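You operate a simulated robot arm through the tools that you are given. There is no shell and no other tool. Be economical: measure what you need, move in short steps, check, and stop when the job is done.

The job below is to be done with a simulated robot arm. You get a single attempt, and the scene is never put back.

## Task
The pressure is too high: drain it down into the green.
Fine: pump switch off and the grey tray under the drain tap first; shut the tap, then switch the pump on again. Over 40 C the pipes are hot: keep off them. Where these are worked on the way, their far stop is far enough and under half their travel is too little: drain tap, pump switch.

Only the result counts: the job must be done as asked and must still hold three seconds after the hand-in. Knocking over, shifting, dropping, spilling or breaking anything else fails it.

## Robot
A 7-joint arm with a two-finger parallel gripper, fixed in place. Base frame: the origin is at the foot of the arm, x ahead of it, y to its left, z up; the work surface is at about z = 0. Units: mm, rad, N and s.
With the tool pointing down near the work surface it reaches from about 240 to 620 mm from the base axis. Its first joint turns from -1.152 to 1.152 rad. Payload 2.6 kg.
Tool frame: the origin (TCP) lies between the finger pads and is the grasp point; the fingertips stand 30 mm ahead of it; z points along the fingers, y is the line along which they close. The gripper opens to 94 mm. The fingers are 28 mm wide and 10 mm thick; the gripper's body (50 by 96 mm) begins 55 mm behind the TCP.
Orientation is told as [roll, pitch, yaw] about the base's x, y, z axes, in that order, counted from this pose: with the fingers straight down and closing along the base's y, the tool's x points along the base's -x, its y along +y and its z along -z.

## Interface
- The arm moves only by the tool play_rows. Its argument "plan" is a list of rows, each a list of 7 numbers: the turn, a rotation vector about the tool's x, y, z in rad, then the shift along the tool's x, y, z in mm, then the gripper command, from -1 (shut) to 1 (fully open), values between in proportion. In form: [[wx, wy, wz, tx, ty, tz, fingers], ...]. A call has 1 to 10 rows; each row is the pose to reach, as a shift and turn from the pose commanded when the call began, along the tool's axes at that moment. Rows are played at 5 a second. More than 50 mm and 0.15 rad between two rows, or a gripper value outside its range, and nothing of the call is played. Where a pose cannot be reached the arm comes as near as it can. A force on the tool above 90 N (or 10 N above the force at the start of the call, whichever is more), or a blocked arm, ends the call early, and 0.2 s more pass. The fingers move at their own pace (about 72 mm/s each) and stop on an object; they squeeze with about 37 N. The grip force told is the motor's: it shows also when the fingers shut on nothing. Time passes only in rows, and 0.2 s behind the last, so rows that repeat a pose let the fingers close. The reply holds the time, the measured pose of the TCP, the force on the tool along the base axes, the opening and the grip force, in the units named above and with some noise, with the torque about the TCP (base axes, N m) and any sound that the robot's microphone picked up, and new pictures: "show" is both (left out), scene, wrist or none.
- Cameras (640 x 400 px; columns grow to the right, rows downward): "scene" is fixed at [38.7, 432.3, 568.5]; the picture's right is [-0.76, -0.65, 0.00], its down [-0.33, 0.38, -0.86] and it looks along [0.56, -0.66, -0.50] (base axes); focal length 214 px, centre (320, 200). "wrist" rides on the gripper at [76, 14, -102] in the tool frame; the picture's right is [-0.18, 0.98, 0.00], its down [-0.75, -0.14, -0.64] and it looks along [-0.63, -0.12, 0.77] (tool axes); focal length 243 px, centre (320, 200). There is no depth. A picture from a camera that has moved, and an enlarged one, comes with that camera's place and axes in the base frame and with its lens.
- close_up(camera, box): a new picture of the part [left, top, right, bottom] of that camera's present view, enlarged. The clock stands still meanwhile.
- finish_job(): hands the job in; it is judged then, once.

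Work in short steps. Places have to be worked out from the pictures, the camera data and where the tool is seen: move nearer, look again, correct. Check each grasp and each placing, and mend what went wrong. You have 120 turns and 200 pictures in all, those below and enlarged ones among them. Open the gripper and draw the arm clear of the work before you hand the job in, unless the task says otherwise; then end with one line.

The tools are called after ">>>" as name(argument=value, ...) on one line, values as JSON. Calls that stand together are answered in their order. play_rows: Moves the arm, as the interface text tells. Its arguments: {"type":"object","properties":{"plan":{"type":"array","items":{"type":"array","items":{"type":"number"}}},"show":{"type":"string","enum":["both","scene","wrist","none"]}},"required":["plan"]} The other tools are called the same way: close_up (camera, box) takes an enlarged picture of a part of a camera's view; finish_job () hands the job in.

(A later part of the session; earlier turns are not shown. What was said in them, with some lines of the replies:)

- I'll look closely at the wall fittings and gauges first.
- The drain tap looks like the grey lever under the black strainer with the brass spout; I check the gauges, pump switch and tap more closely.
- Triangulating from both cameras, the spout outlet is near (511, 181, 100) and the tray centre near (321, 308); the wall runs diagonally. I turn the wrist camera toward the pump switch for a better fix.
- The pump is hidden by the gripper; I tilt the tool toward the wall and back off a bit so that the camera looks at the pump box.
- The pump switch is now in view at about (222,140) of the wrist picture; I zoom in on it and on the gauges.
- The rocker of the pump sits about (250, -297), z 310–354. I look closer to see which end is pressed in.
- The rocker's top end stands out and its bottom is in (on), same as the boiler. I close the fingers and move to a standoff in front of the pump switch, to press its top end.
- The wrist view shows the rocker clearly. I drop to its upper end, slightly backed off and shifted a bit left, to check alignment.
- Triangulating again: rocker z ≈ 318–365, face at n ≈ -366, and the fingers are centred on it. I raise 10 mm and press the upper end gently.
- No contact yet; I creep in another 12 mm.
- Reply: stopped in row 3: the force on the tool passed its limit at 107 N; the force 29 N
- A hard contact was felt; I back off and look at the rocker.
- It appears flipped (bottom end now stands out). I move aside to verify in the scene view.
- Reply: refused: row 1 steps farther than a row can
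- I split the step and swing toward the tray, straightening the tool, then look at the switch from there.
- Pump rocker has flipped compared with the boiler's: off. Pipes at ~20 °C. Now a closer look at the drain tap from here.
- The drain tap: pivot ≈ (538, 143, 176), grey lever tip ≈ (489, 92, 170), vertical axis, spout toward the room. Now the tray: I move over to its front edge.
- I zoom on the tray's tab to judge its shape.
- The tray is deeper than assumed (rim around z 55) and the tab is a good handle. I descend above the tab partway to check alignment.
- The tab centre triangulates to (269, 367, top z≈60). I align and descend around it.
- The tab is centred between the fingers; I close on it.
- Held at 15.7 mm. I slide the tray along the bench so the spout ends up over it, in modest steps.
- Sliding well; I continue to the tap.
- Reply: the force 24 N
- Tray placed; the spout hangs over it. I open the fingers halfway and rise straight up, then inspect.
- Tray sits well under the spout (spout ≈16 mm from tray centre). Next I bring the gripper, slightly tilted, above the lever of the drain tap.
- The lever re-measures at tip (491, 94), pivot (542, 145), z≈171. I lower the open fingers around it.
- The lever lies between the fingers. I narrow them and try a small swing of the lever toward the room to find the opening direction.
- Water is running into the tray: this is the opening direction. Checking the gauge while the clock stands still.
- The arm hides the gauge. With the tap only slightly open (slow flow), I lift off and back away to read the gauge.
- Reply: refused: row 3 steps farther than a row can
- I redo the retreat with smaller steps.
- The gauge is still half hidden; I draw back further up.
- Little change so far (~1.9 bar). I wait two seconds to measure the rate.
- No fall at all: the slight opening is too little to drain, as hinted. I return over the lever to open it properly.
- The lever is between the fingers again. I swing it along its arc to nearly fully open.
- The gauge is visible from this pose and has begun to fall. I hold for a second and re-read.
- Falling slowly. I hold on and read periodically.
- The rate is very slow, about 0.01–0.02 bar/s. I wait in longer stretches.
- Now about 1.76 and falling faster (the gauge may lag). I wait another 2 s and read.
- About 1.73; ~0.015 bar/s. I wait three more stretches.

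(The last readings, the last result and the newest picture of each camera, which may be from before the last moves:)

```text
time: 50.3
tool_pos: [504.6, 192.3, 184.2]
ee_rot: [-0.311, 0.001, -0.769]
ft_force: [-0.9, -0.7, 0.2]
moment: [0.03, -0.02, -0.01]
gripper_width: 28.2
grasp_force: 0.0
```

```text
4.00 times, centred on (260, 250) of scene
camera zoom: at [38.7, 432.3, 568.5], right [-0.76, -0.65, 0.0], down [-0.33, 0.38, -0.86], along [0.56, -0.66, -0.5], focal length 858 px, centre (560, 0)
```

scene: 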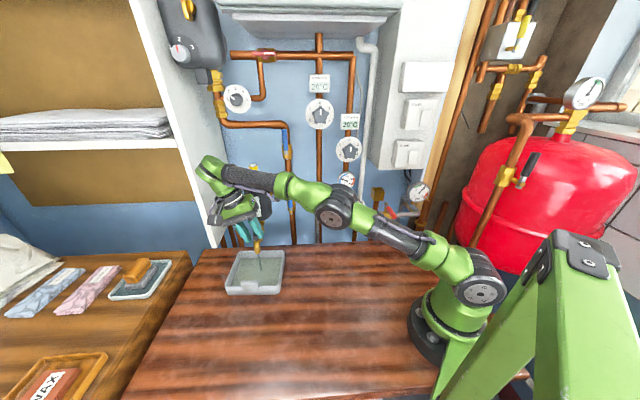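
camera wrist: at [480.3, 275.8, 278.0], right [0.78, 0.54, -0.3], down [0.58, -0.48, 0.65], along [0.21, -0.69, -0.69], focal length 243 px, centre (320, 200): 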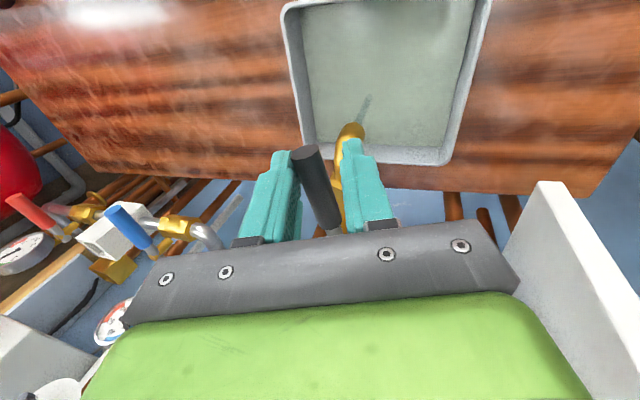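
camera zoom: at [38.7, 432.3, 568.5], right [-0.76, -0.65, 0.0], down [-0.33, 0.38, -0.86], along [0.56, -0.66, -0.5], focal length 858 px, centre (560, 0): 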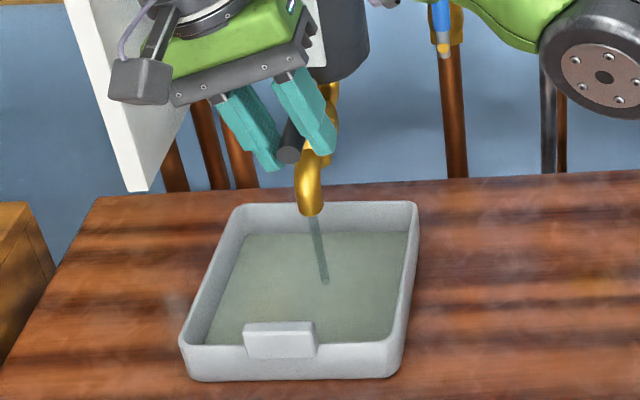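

About 1.65. I continue waiting.

>>> play_rows(plan=[[0, 0, 0, 0, 0, 0, -0.4], [0, 0, 0, 0, 0, 0, -0.4], [0, 0, 0, 0, 0, 0, -0.4], [0, 0, 0, 0, 0, 0, -0.4], [0, 0, 0, 0, 0, 0, -0.4], [0, 0, 0, 0, 0, 0, -0.4], [0, 0, 0, 0, 0, 0, -0.4], [0, 0, 0, 0, 0, 0, -0.4], [0, 0, 0, 0, 0, 0, -0.4], [0, 0, 0, 0, 0, 0, -0.4]], show="none")

>>> play_rows(plan=[[0, 0, 0, 0, 0, 0, -0.4], [0, 0, 0, 0, 0, 0, -0.4], [0, 0, 0, 0, 0, 0, -0.4], [0, 0, 0, 0, 0, 0, -0.4], [0, 0, 0, 0, 0, 0, -0.4], [0, 0, 0, 0, 0, 0, -0.4], [0, 0, 0, 0, 0, 0, -0.4], [0, 0, 0, 0, 0, 0, -0.4], [0, 0, 0, 0, 0, 0, -0.4], [0, 0, 0, 0, 0, 0, -0.4]], show="none")

>>> play_rows(plan=[[0, 0, 0, 0, 0, 0, -0.4], [0, 0, 0, 0, 0, 0, -0.4], [0, 0, 0, 0, 0, 0, -0.4], [0, 0, 0, 0, 0, 0, -0.4], [0, 0, 0, 0, 0, 0, -0.4], [0, 0, 0, 0, 0, 0, -0.4], [0, 0, 0, 0, 0, 0, -0.4], [0, 0, 0, 0, 0, 0, -0.4], [0, 0, 0, 0, 0, 0, -0.4], [0, 0, 0, 0, 0, 0, -0.4]], show="none")

>>> play_rows(plan=[[0, 0, 0, 0, 0, 0, -0.4], [0, 0, 0, 0, 0, 0, -0.4], [0, 0, 0, 0, 0, 0, -0.4], [0, 0, 0, 0, 0, 0, -0.4], [0, 0, 0, 0, 0, 0, -0.4], [0, 0, 0, 0, 0, 0, -0.4], [0, 0, 0, 0, 0, 0, -0.4], [0, 0, 0, 0, 0, 0, -0.4], [0, 0, 0, 0, 0, 0, -0.4], [0, 0, 0, 0, 0, 0, -0.4]], show="none")

>>> close_up(camera="scene", box=[408, 178, 432, 204])

>>> close_up(camera="scene", box=[220, 200, 300, 300])

```text
time: 52.5
tool_pos: [505.2, 192.1, 185.5]
ee_rot: [-0.307, 0.001, -0.768]
ft_force: [0.3, -0.4, 0.3]
moment: [0.01, -0.02, 0.02]
gripper_width: 28.4
grasp_force: 0.0
```

```text
time: 54.7
tool_pos: [503.2, 191.2, 184.3]
ee_rot: [-0.31, 0.001, -0.768]
ft_force: [0.1, 0.8, -0.3]
moment: [0.01, -0.01, 0.0]
gripper_width: 28.0
grasp_force: 0.0
```

```text
time: 56.9
tool_pos: [502.0, 191.8, 184.6]
ee_rot: [-0.308, 0.001, -0.769]
ft_force: [-0.5, -0.5, 0.0]
moment: [-0.02, -0.01, 0.03]
gripper_width: 28.1
grasp_force: 0.0
```

```text
time: 59.1
tool_pos: [503.9, 192.2, 185.6]
ee_rot: [-0.309, 0.002, -0.769]
ft_force: [-0.6, -0.2, 0.1]
moment: [-0.01, 0.03, 0.01]
gripper_width: 28.0
grasp_force: 0.1
```

```text
15.38 times, centred on (420, 191) of scene
camera zoom: at [38.7, 432.3, 568.5], right [-0.76, -0.65, 0.0], down [-0.33, 0.38, -0.86], along [0.56, -0.66, -0.5], focal length 3300 px, centre (-1218, 338)
```

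zoom: 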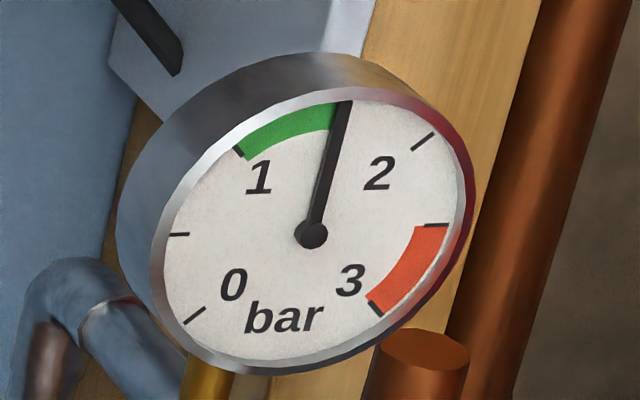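

```text
4.00 times, centred on (260, 250) of scene
camera zoom: at [38.7, 432.3, 568.5], right [-0.76, -0.65, 0.0], down [-0.33, 0.38, -0.86], along [0.56, -0.66, -0.5], focal length 858 px, centre (560, 0)
```

zoom: 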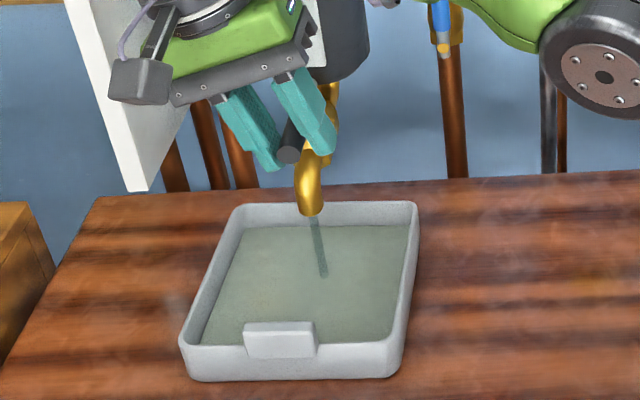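

About 1.52, at the edge of the green; I drain about 13 s more to get well inside.

>>> play_rows(plan=[[0, 0, 0, 0, 0, 0, -0.4], [0, 0, 0, 0, 0, 0, -0.4], [0, 0, 0, 0, 0, 0, -0.4], [0, 0, 0, 0, 0, 0, -0.4], [0, 0, 0, 0, 0, 0, -0.4], [0, 0, 0, 0, 0, 0, -0.4], [0, 0, 0, 0, 0, 0, -0.4], [0, 0, 0, 0, 0, 0, -0.4], [0, 0, 0, 0, 0, 0, -0.4], [0, 0, 0, 0, 0, 0, -0.4]], show="none")

>>> play_rows(plan=[[0, 0, 0, 0, 0, 0, -0.4], [0, 0, 0, 0, 0, 0, -0.4], [0, 0, 0, 0, 0, 0, -0.4], [0, 0, 0, 0, 0, 0, -0.4], [0, 0, 0, 0, 0, 0, -0.4], [0, 0, 0, 0, 0, 0, -0.4], [0, 0, 0, 0, 0, 0, -0.4], [0, 0, 0, 0, 0, 0, -0.4], [0, 0, 0, 0, 0, 0, -0.4], [0, 0, 0, 0, 0, 0, -0.4]], show="none")

>>> play_rows(plan=[[0, 0, 0, 0, 0, 0, -0.4], [0, 0, 0, 0, 0, 0, -0.4], [0, 0, 0, 0, 0, 0, -0.4], [0, 0, 0, 0, 0, 0, -0.4], [0, 0, 0, 0, 0, 0, -0.4], [0, 0, 0, 0, 0, 0, -0.4], [0, 0, 0, 0, 0, 0, -0.4], [0, 0, 0, 0, 0, 0, -0.4], [0, 0, 0, 0, 0, 0, -0.4], [0, 0, 0, 0, 0, 0, -0.4]], show="none")

>>> play_rows(plan=[[0, 0, 0, 0, 0, 0, -0.4], [0, 0, 0, 0, 0, 0, -0.4], [0, 0, 0, 0, 0, 0, -0.4], [0, 0, 0, 0, 0, 0, -0.4], [0, 0, 0, 0, 0, 0, -0.4], [0, 0, 0, 0, 0, 0, -0.4], [0, 0, 0, 0, 0, 0, -0.4], [0, 0, 0, 0, 0, 0, -0.4], [0, 0, 0, 0, 0, 0, -0.4], [0, 0, 0, 0, 0, 0, -0.4]], show="none")

>>> play_rows(plan=[[0, 0, 0, 0, 0, 0, -0.4], [0, 0, 0, 0, 0, 0, -0.4], [0, 0, 0, 0, 0, 0, -0.4], [0, 0, 0, 0, 0, 0, -0.4], [0, 0, 0, 0, 0, 0, -0.4], [0, 0, 0, 0, 0, 0, -0.4], [0, 0, 0, 0, 0, 0, -0.4], [0, 0, 0, 0, 0, 0, -0.4], [0, 0, 0, 0, 0, 0, -0.4], [0, 0, 0, 0, 0, 0, -0.4]], show="wrist")

>>> close_up(camera="scene", box=[408, 178, 432, 204])

>>> close_up(camera="scene", box=[220, 200, 300, 300])

```text
time: 61.3
tool_pos: [504.2, 192.2, 185.0]
ee_rot: [-0.308, 0.002, -0.768]
ft_force: [-0.4, -0.4, -0.5]
moment: [0.01, 0.0, -0.01]
gripper_width: 28.3
grasp_force: 0.1
```

```text
time: 63.5
tool_pos: [504.1, 192.7, 184.4]
ee_rot: [-0.311, 0.002, -0.767]
ft_force: [0.2, 0.2, -0.4]
moment: [0.02, -0.01, 0.0]
gripper_width: 28.2
grasp_force: 0.1
```

```text
time: 65.7
tool_pos: [503.6, 191.8, 185.9]
ee_rot: [-0.31, 0.004, -0.766]
ft_force: [-0.1, 1.1, 0.2]
moment: [-0.01, 0.0, 0.01]
gripper_width: 28.6
grasp_force: 0.1
```

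```text
time: 67.9
tool_pos: [504.0, 192.6, 185.5]
ee_rot: [-0.31, 0.001, -0.768]
ft_force: [-0.5, -0.5, -0.1]
moment: [0.03, -0.02, 0.01]
gripper_width: 28.1
grasp_force: 0.0
```

```text
time: 70.1
tool_pos: [503.6, 191.4, 186.0]
ee_rot: [-0.31, 0.002, -0.766]
ft_force: [0.1, -0.6, -0.6]
moment: [-0.03, 0.01, 0.0]
gripper_width: 27.9
grasp_force: 0.2
camera wrist: at [480.2, 275.5, 277.9], right [0.78, 0.55, -0.3], down [0.58, -0.48, 0.65], along [0.21, -0.69, -0.7], focal length 243 px, centre (320, 200)
```

wrist: 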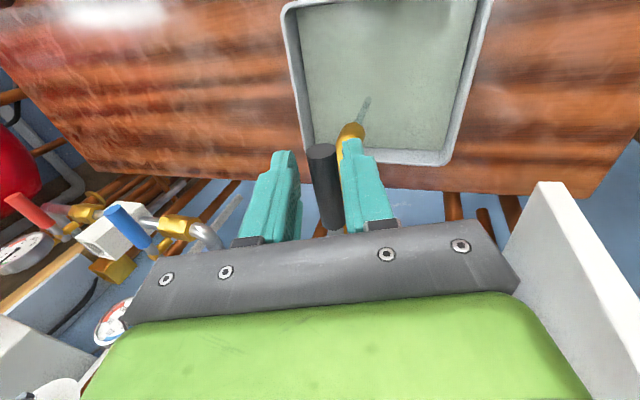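

```text
15.38 times, centred on (420, 191) of scene
camera zoom: at [38.7, 432.3, 568.5], right [-0.76, -0.65, 0.0], down [-0.33, 0.38, -0.86], along [0.56, -0.66, -0.5], focal length 3300 px, centre (-1218, 338)
```

zoom: 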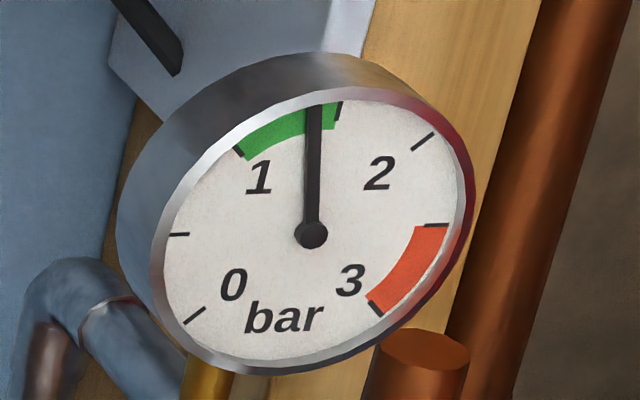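

```text
4.00 times, centred on (260, 250) of scene
camera zoom: at [38.7, 432.3, 568.5], right [-0.76, -0.65, 0.0], down [-0.33, 0.38, -0.86], along [0.56, -0.66, -0.5], focal length 858 px, centre (560, 0)
```

zoom: 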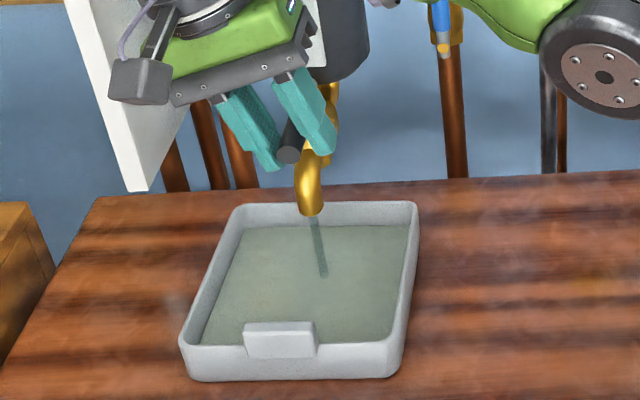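

About 1.37 bar, inside the green. I swing the lever back toward closed along the same arc.

>>> play_rows(plan=[[0, -0.038, -0.119, 0, -7, 2.2, -0.4], [0, -0.076, -0.238, -0.6, -13.9, 4.4, -0.4], [0, -0.114, -0.357, -2.2, -20.7, 6.6, -0.4], [0, -0.152, -0.477, -4.6, -27.2, 8.7, -0.4], [0, -0.19, -0.596, -7.9, -33.4, 10.7, -0.4], [0, -0.228, -0.715, -12, -39.1, 12.5, -0.4], [0, -0.266, -0.834, -16.8, -44.3, 14.1, -0.4], [0, -0.304, -0.953, -22.2, -48.9, 15.6, -0.4], [0, -0.342, -1.072, -28.3, -52.8, 16.8, -0.4], [0, -0.38, -1.191, -34.8, -56.1, 17.9, -0.4]])

```text
time: 72.3
tool_pos: [488.4, 125.7, 186.1]
ee_rot: [-0.308, 0.0, 0.483]
ft_force: [-0.6, 0.8, 0.0]
moment: [0.0, -0.01, -0.02]
gripper_width: 28.5
grasp_force: 0.8
camera wrist: at [399.9, 128.9, 278.4], right [-0.27, 0.91, -0.3], down [0.64, 0.4, 0.65], along [0.72, -0.01, -0.7], focal length 243 px, centre (320, 200)
```

scene: 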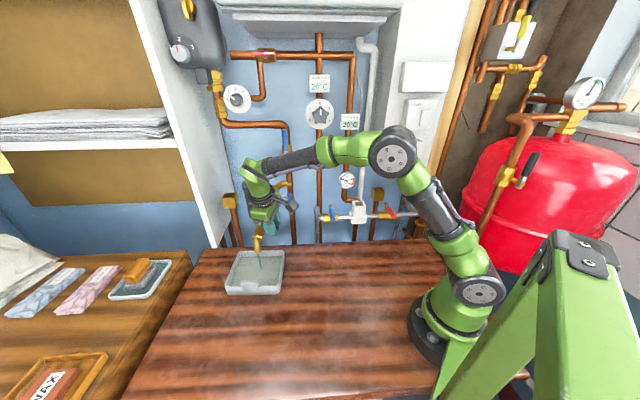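
wrist: 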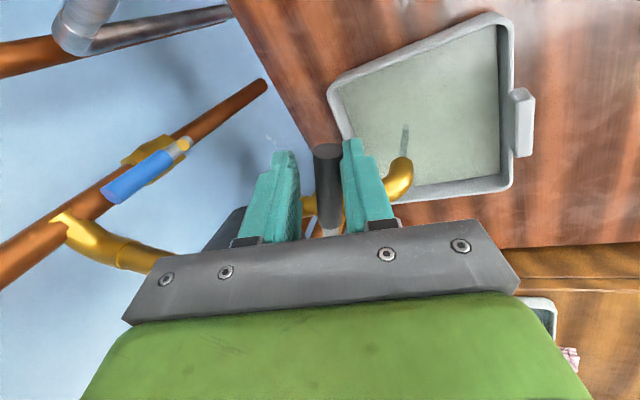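

Almost shut. I push on to the closed stop, with a little overshoot.

>>> play_rows(plan=[[0, -0.046, -0.143, 0, -8.1, 2.6, -0.4], [0, -0.076, -0.238, -0.5, -13.7, 4.4, -0.4], [0, -0.112, -0.353, -1.9, -20.2, 6.4, -0.4], [0, -0.136, -0.429, -3.4, -24.5, 7.8, -0.4]])

>>> close_up(camera="scene", box=[220, 200, 300, 300])

```text
time: 73.3
tool_pos: [504.5, 104.7, 185.8]
ee_rot: [-0.308, 0.0, 0.934]
ft_force: [0.2, 0.0, -0.5]
moment: [0.0, -0.03, 0.03]
gripper_width: 28.2
grasp_force: 0.0
camera wrist: at [421.8, 68.8, 278.7], right [-0.64, 0.7, -0.3], down [0.4, 0.64, 0.65], along [0.65, 0.3, -0.7], focal length 243 px, centre (320, 200)
```

scene: 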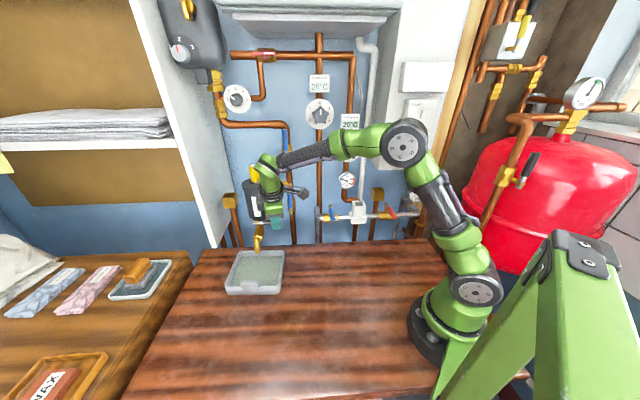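
wrist: 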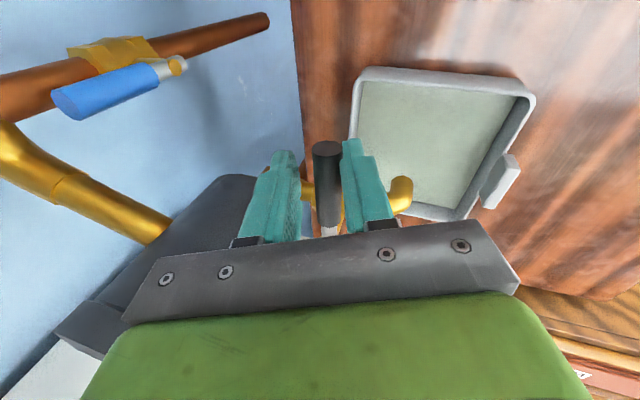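

```text
4.00 times, centred on (260, 250) of scene
camera zoom: at [38.7, 432.3, 568.5], right [-0.76, -0.65, 0.0], down [-0.33, 0.38, -0.86], along [0.56, -0.66, -0.5], focal length 858 px, centre (560, 0)
```

zoom: 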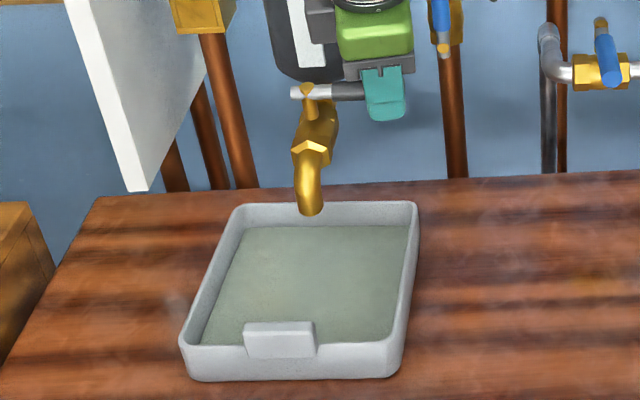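

Flow has stopped. I press a few millimetres further (turning the gripper back parallel) to be sure the lever is on its stop.

>>> play_rows(plan=[[0, 0.03, 0.095, 0, -1.5, 0.5, -0.4], [0, 0.06, 0.19, 0, -3, 1, -0.4], [0, 0.06, 0.19, 0, -6, 2, -0.4]])

>>> close_up(camera="wrist", box=[240, 120, 420, 240])

```text
time: 74.1
tool_pos: [502.9, 108.7, 186.5]
ee_rot: [-0.295, 0.0, 0.743]
ft_force: [-48.7, 26.3, 11.4]
moment: [-1.83, -3.75, 0.79]
gripper_width: 27.8
grasp_force: 0.1
camera wrist: at [418.1, 88.2, 278.9], right [-0.5, 0.82, -0.29], down [0.52, 0.55, 0.66], along [0.69, 0.18, -0.7], focal length 243 px, centre (320, 200)
```

scene: 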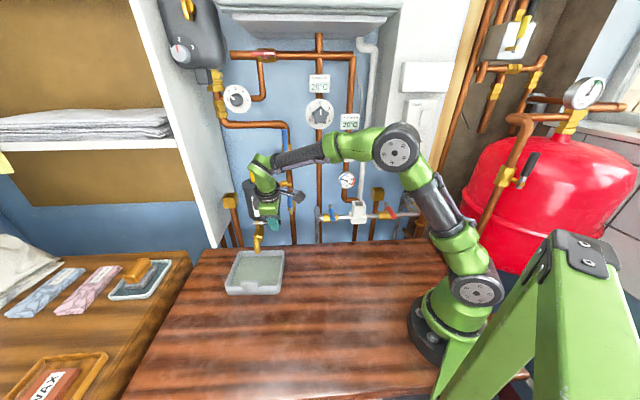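
wrist: 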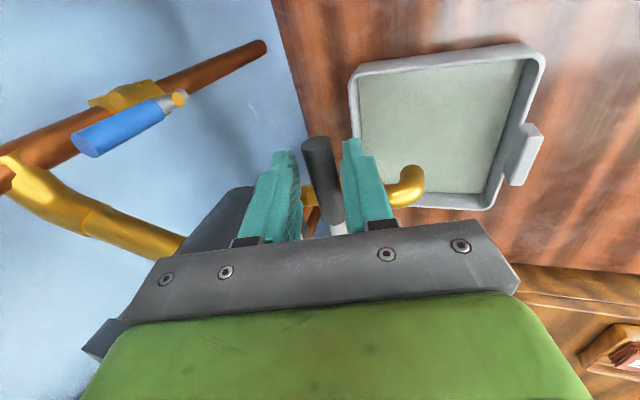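

```text
3.33 times, centred on (330, 180) of wrist
camera zoom: at [418.1, 88.2, 278.9], right [-0.5, 0.82, -0.29], down [0.52, 0.55, 0.66], along [0.69, 0.18, -0.7], focal length 809 px, centre (287, 267)
```

zoom: 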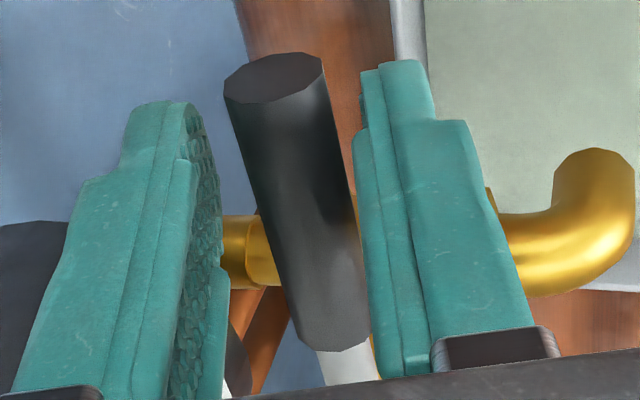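

The torque suggests the gripper body touches the black strainer; I back away toward the room at once and lift off to inspect the lever.

>>> play_rows(plan=[[0, 0, 0, 1, 6, -2, -0.4], [0, 0, 0, 1, 8, -2.5, -0.2], [0, 0, 0, 1, -3, -38, -0.2], [0, 0, 0, 1, -8, -80, -0.2], [0, 0, 0, 10, 20, -100, -0.2], [0, 0, 0, 20, 60, -112, -0.2], [0, 0, 0, 30, 100, -125, -0.2]])

>>> close_up(camera="scene", box=[215, 180, 311, 240])

>>> close_up(camera="scene", box=[220, 200, 300, 300])

```text
time: 75.7
tool_pos: [396.6, 177.9, 275.3]
ee_rot: [-0.309, 0.0, 0.731]
ft_force: [0.0, 0.1, -0.1]
moment: [0.0, -0.02, 0.01]
gripper_width: 37.4
grasp_force: 0.1
camera wrist: at [310.3, 159.3, 367.8], right [-0.49, 0.82, -0.3], down [0.52, 0.55, 0.65], along [0.7, 0.16, -0.7], focal length 243 px, centre (320, 200)
```

scene: 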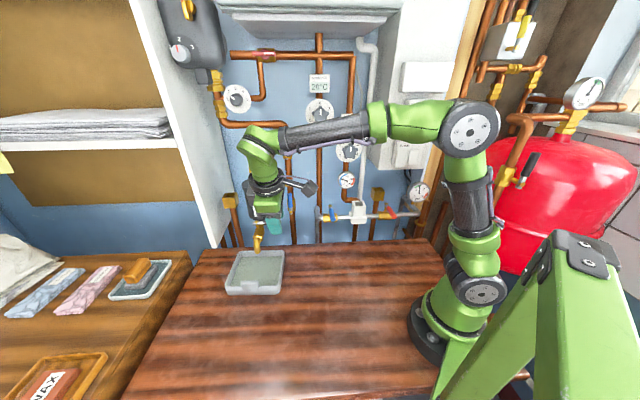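
wrist: 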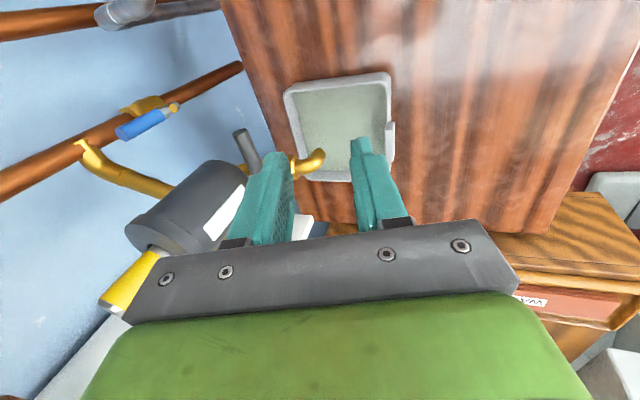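

```text
6.67 times, centred on (263, 210) of scene
camera zoom: at [38.8, 432.3, 568.5], right [-0.76, -0.65, 0.0], down [-0.33, 0.38, -0.86], along [0.56, -0.66, -0.5], focal length 1430 px, centre (700, 133)
```

zoom: 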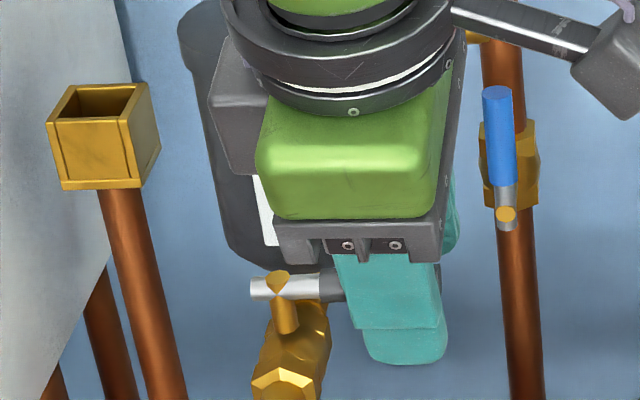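

```text
4.00 times, centred on (260, 250) of scene
camera zoom: at [38.8, 432.3, 568.5], right [-0.76, -0.65, 0.0], down [-0.33, 0.38, -0.86], along [0.56, -0.66, -0.5], focal length 858 px, centre (560, 0)
```

zoom: 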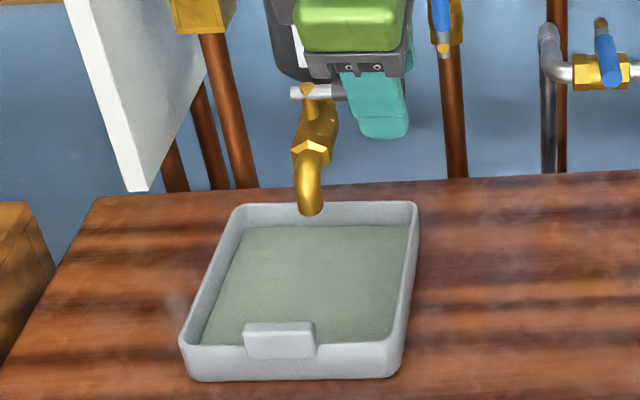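

The tail end of the lever sits as before the job. I draw back up, straightening the tool, to see the whole tap and the gauge.

>>> play_rows(plan=[[-0.05, 0, 0, 20, -16, -22, -1], [-0.1, 0, 0, 40, -33, -44, -1], [-0.15, 0, 0, 59, -49, -66, -1], [-0.2, 0, 0, 78, -65, -88, -1], [-0.25, 0, 0, 98, -81, -110, -1], [-0.309, 0, 0, 117, -97, -131, -1]])

>>> close_up(camera="scene", box=[215, 180, 311, 240])

>>> close_up(camera="scene", box=[408, 178, 432, 204])

```text
time: 77.1
tool_pos: [344.4, 61.5, 427.1]
ee_rot: [0.002, 0.002, 0.734]
ft_force: [0.0, 0.1, 0.0]
moment: [0.0, -0.02, -0.01]
gripper_width: 0.1
grasp_force: 32.9
camera wrist: at [278.1, 19.7, 529.4], right [-0.52, 0.85, 0.0], down [0.66, 0.4, 0.64], along [0.55, 0.34, -0.77], focal length 243 px, centre (320, 200)
```

scene: 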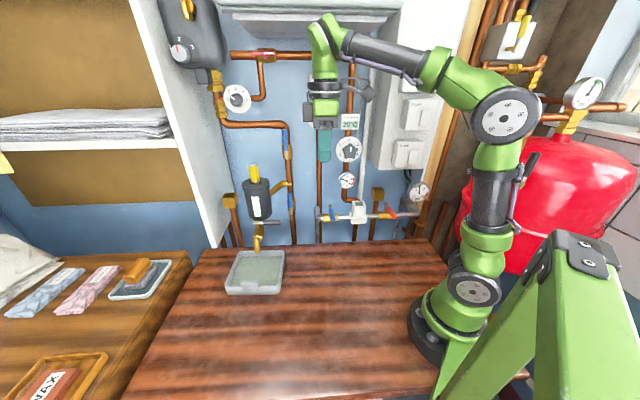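
wrist: 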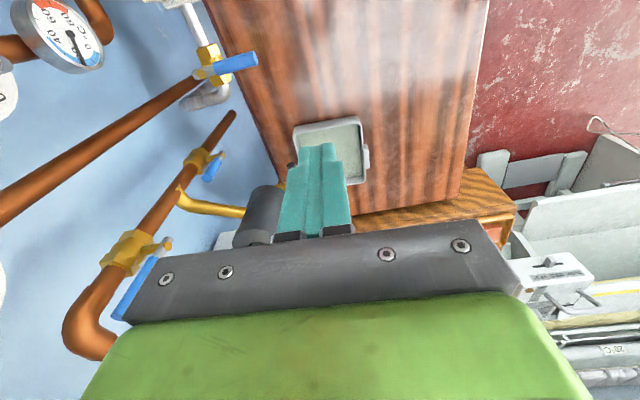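

```text
6.67 times, centred on (263, 210) of scene
camera zoom: at [38.7, 432.3, 568.5], right [-0.76, -0.65, 0.0], down [-0.33, 0.38, -0.86], along [0.56, -0.66, -0.5], focal length 1430 px, centre (700, 133)
```

zoom: 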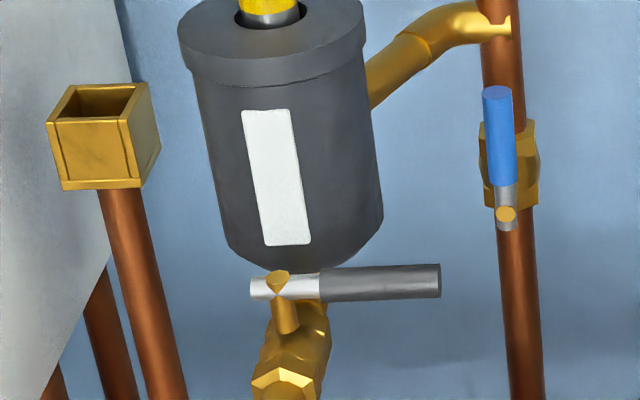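

```text
15.38 times, centred on (420, 191) of scene
camera zoom: at [38.7, 432.3, 568.5], right [-0.76, -0.65, 0.0], down [-0.33, 0.38, -0.86], along [0.56, -0.66, -0.5], focal length 3300 px, centre (-1218, 338)
```

zoom: 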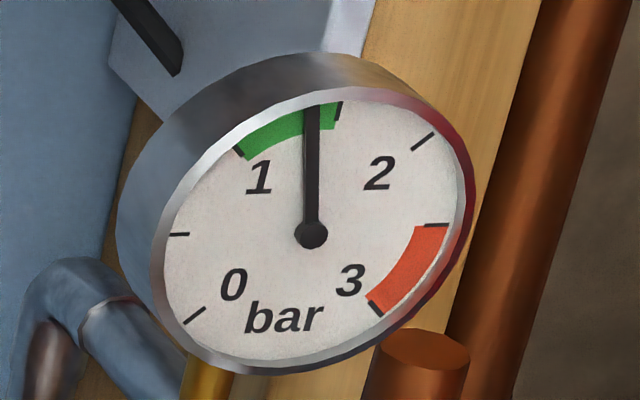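

The lever is exactly as at the start (shut) and pressure holds at ~1.35, in the green. Now back to the pump switch: first turning the tool toward it.

>>> play_rows(plan=[[0, 0, 0.147, 10, -7, 0, -1], [0, 0, 0.294, 20, -15, 0, -1], [0, 0, 0.441, 30, -22, 0, -1], [0, 0, 0.588, 40, -30, 0, -1], [0, 0, 0.735, 50, -37, 0, -1], [0, 0, 0.882, 60, -44, 0, -1], [0, 0, 1.029, 70, -52, 0, -1], [0, 0, 1.176, 79, -59, 0, -1], [0, 0, 1.323, 89, -67, 0, -1], [0, 0, 1.47, 99, -74, 0, -1]], show="none")

```text
time: 79.3
tool_pos: [322.8, -61.6, 426.1]
ee_rot: [-0.001, 0.001, -0.74]
ft_force: [0.1, -1.2, 0.0]
moment: [0.0, 0.0, 0.01]
gripper_width: 0.0
grasp_force: 32.6
```

Now tilt and move to the standoff in front of the rocker's lower end.

>>> play_rows(plan=[[0, -0.13, 0, -3, -29, 13, -1], [0, -0.26, 0, -5, -58, 26, -1], [0, -0.39, 0, -8, -87, 40, -1], [0, -0.52, 0, -10, -117, 53, -1], [0, -0.65, 0, -13, -146, 66, -1], [0, -0.78, 0, -16, -175, 80, -1], [0, -0.9, 0, -18, -204, 93, -1], [0, -0.9, 0, -18, -204, 93, -1]])

>>> close_up(camera="wrist", box=[240, 80, 432, 200])

```text
time: 81.1
tool_pos: [199.0, -221.5, 336.0]
ee_rot: [0.0, -0.9, -0.737]
ft_force: [0.4, -0.3, -0.1]
moment: [0.0, 0.02, 0.01]
gripper_width: 0.0
grasp_force: 32.9
camera wrist: at [113.3, -127.1, 339.2], right [0.75, 0.65, 0.14], down [-0.12, -0.08, 0.99], along [0.66, -0.76, 0.02], focal length 243 px, centre (320, 200)
```

scene: 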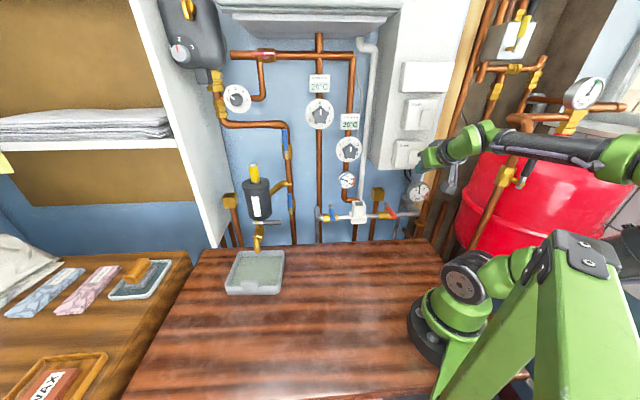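
wrist: 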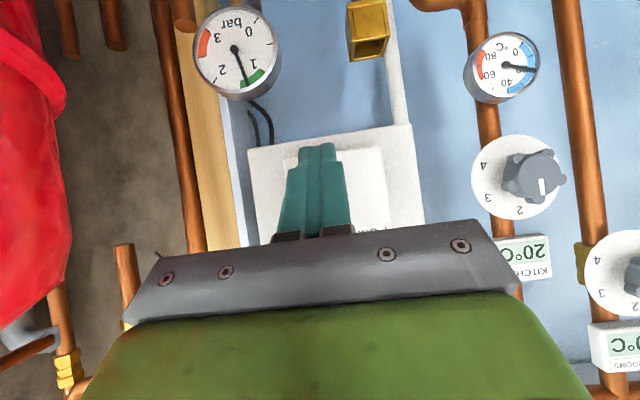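

```text
3.33 times, centred on (336, 140) of wrist
camera zoom: at [113.3, -127.1, 339.2], right [0.75, 0.65, 0.14], down [-0.12, -0.08, 0.99], along [0.66, -0.76, 0.02], focal length 809 px, centre (267, 400)
```

zoom: 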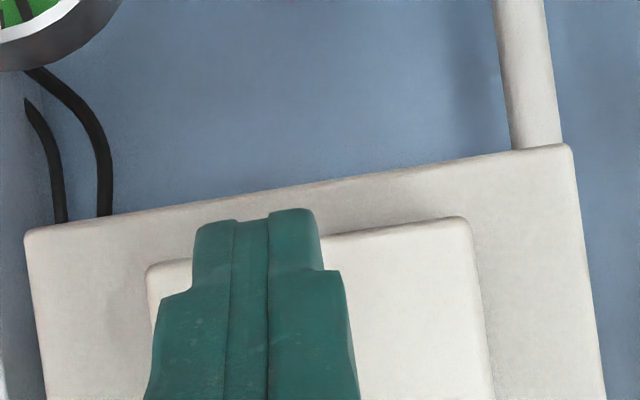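

Aligned with the lower half of the rocker. I press it in gently; the force limit will stop the call.

>>> play_rows(plan=[[0, 0, 0, -12.4, -2.5, 22, -1], [0, 0, 0, -16.7, -3.1, 27.4, -1], [0, 0, 0, -18.6, -3.4, 29.8, -1], [0, 0, 0, -20.4, -3.7, 32.1, -1], [0, 0, 0, -22.3, -4, 34.4, -1], [0, 0, 0, -24.1, -4.3, 36.8, -1]], show="wrist")

>>> close_up(camera="scene", box=[390, 130, 438, 180])

```text
time: 82.5
tool_pos: [225.8, -253.0, 332.3]
ee_rot: [0.005, -0.897, -0.743]
ft_force: [-31.7, 33.2, 11.9]
moment: [-0.14, 0.11, -0.04]
gripper_width: 0.2
grasp_force: 33.4
camera wrist: at [140.6, -158.1, 336.0], right [0.75, 0.65, 0.15], down [-0.12, -0.08, 0.99], along [0.65, -0.76, 0.01], focal length 243 px, centre (320, 200)
```

wrist: 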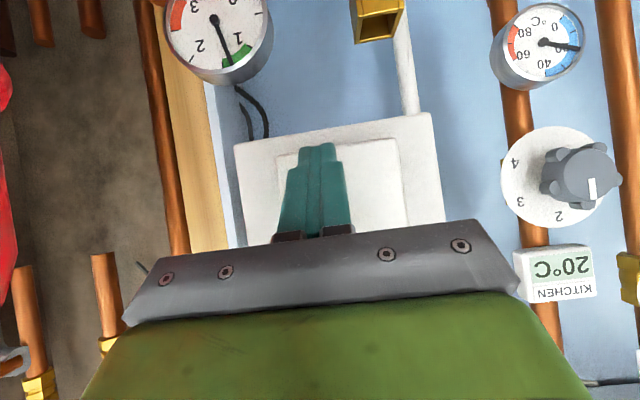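

```text
8.00 times, centred on (414, 155) of scene
camera zoom: at [38.5, 432.5, 568.4], right [-0.76, -0.65, 0.0], down [-0.33, 0.38, -0.86], along [0.56, -0.66, -0.5], focal length 1716 px, centre (-432, 560)
```

zoom: 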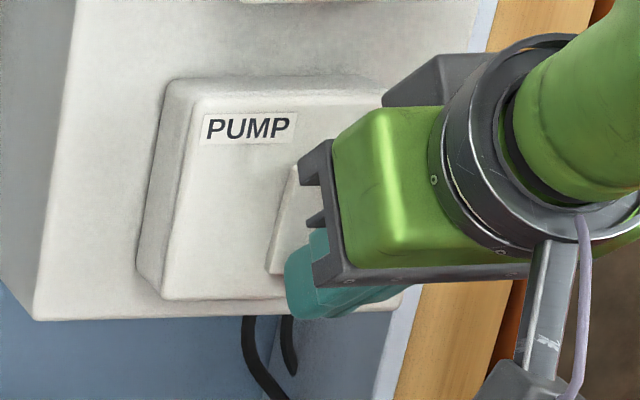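

Firm stop at the same depth as before. I back off and swing clear to view the rocker.

>>> play_rows(plan=[[0, 0, 0, 15, 2, -19, -1], [0, 0, 0, 15, 5, -45, -1], [0, 0.1, 0, 0, 45, -60, -1], [0, 0.2, 0, -10, 85, -75, -1], [0, 0.3, 0, -20, 125, -90, -1], [0, 0.4, 0, -30, 165, -105, -1], [0, 0.4, 0, -30, 165, -105, -1]])

>>> close_up(camera="scene", box=[396, 90, 436, 175])

>>> close_up(camera="scene", box=[398, 144, 426, 174])

```text
time: 84.1
tool_pos: [291.7, -86.0, 420.4]
ee_rot: [-0.003, -0.497, -0.736]
ft_force: [-0.4, 0.4, -0.3]
moment: [-0.01, -0.01, -0.01]
gripper_width: 0.1
grasp_force: 33.1
camera wrist: at [215.3, 0.4, 474.1], right [0.78, 0.62, 0.09], down [0.17, -0.34, 0.92], along [0.6, -0.71, -0.37], focal length 243 px, centre (320, 200)
```

scene: 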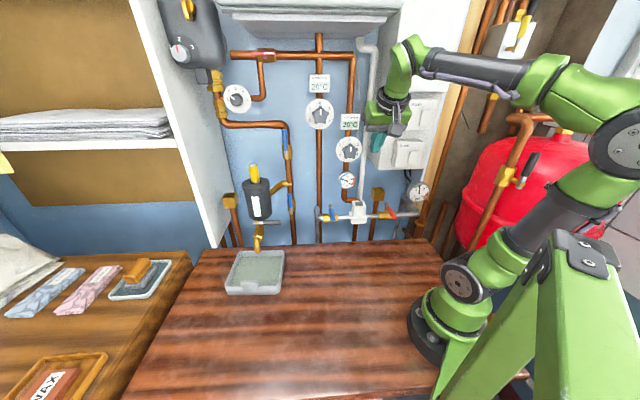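
wrist: 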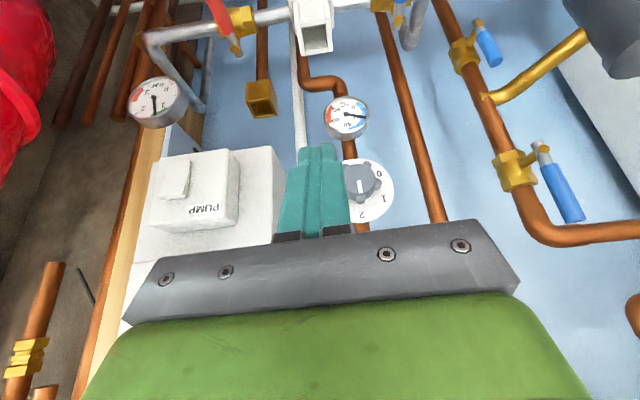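

```text
4.71 times, centred on (416, 132) of scene
camera zoom: at [38.7, 432.3, 568.5], right [-0.76, -0.65, 0.0], down [-0.33, 0.38, -0.86], along [0.56, -0.66, -0.5], focal length 1009 px, centre (-132, 518)
```

zoom: 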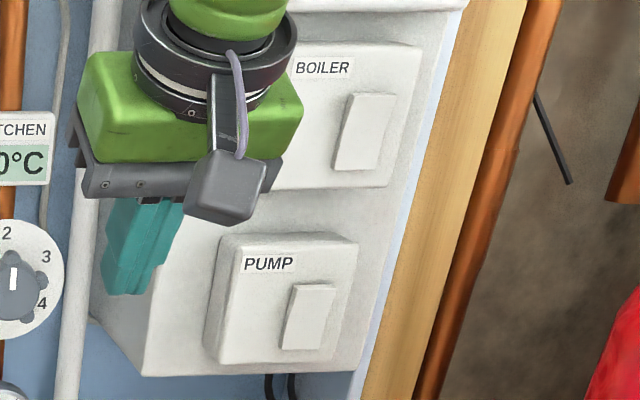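

```text
13.33 times, centred on (412, 159) of scene
camera zoom: at [38.7, 432.3, 568.5], right [-0.76, -0.65, 0.0], down [-0.33, 0.38, -0.86], along [0.56, -0.66, -0.5], focal length 2860 px, centre (-907, 747)
```

zoom: 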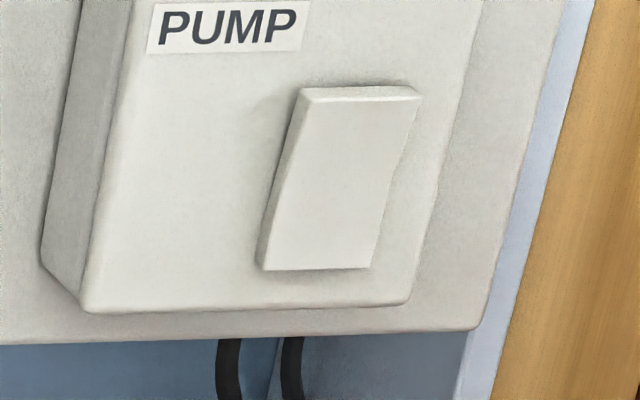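

The pump rocker looks exactly as at the start (on). I open the gripper, draw clear to the middle of the workspace, and check the gauge once more.

>>> play_rows(plan=[[0, 0.1, 0, 10, 20, -10, 0], [0, 0.2, 0, 20, 40, -20, 1], [0, 0.3, 0, 30, 60, -30, 1], [0, 0.4, 0, 40, 80, -35, 1], [0, 0.497, 0, 45, 95, -35, 1], [0, 0.497, 0, 45, 95, -35, 1], [0, 0.497, 0, 45, 95, -35, 1], [0, 0.497, 0, 45, 95, -35, 1], [0, 0.497, 0, 45, 95, -35, 1], [0, 0.497, 0, 45, 95, -35, 1]])

>>> close_up(camera="scene", box=[408, 178, 432, 204])

>>> close_up(camera="scene", box=[200, 170, 320, 300])

```text
time: 86.3
tool_pos: [313.3, 17.2, 428.3]
ee_rot: [0.001, -0.001, -0.737]
ft_force: [-0.7, 0.1, -0.2]
moment: [-0.01, 0.02, -0.01]
gripper_width: 93.9
grasp_force: 0.0
camera wrist: at [265.6, 77.7, 531.1], right [0.8, 0.6, 0.0], down [0.46, -0.61, 0.64], along [0.39, -0.51, -0.77], focal length 243 px, centre (320, 200)
```

scene: 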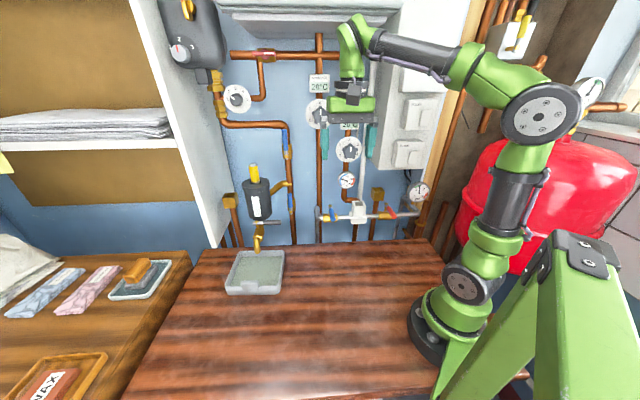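
wrist: 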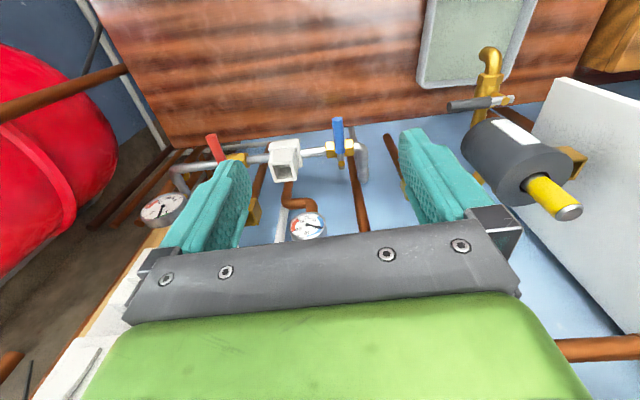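

```text
15.38 times, centred on (420, 191) of scene
camera zoom: at [38.7, 432.3, 568.5], right [-0.76, -0.65, 0.0], down [-0.33, 0.38, -0.86], along [0.56, -0.66, -0.5], focal length 3300 px, centre (-1218, 338)
```

zoom: 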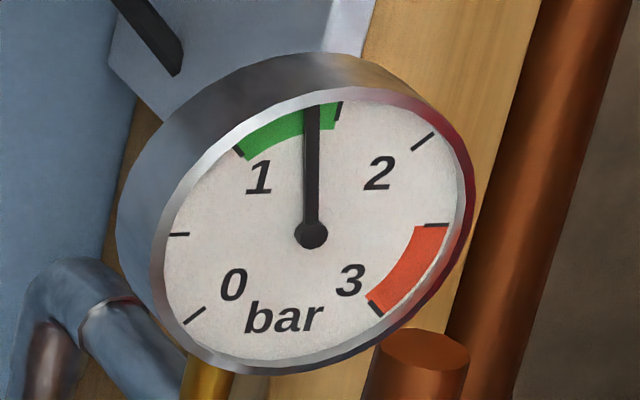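

```text
3.08 times, centred on (260, 235) of scene
camera zoom: at [38.7, 432.3, 568.5], right [-0.76, -0.65, 0.0], down [-0.33, 0.38, -0.86], along [0.56, -0.66, -0.5], focal length 660 px, centre (505, 92)
```

zoom: 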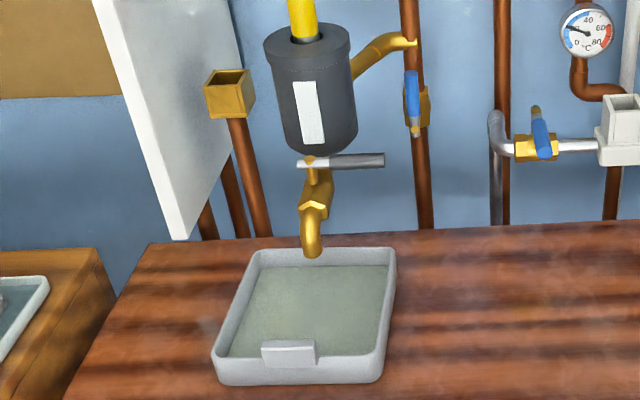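

Gauge steady in the green at about 1.35 bar, tap shut, pump on, tray unspilled, and the arm clear: handing in.

>>> finish_job()

```text
The job is handed in.
```

The pressure is down from about 1.9 to about 1.35 bar, in the green; the drain tap is shut, the pump is back on, and the tray under the tap holds the drained water with no spill seen. While I was shutting the tap, the gripper body briefly pressed on the black strainer (about 55 N). I backed off, and the strainer looked unmoved.
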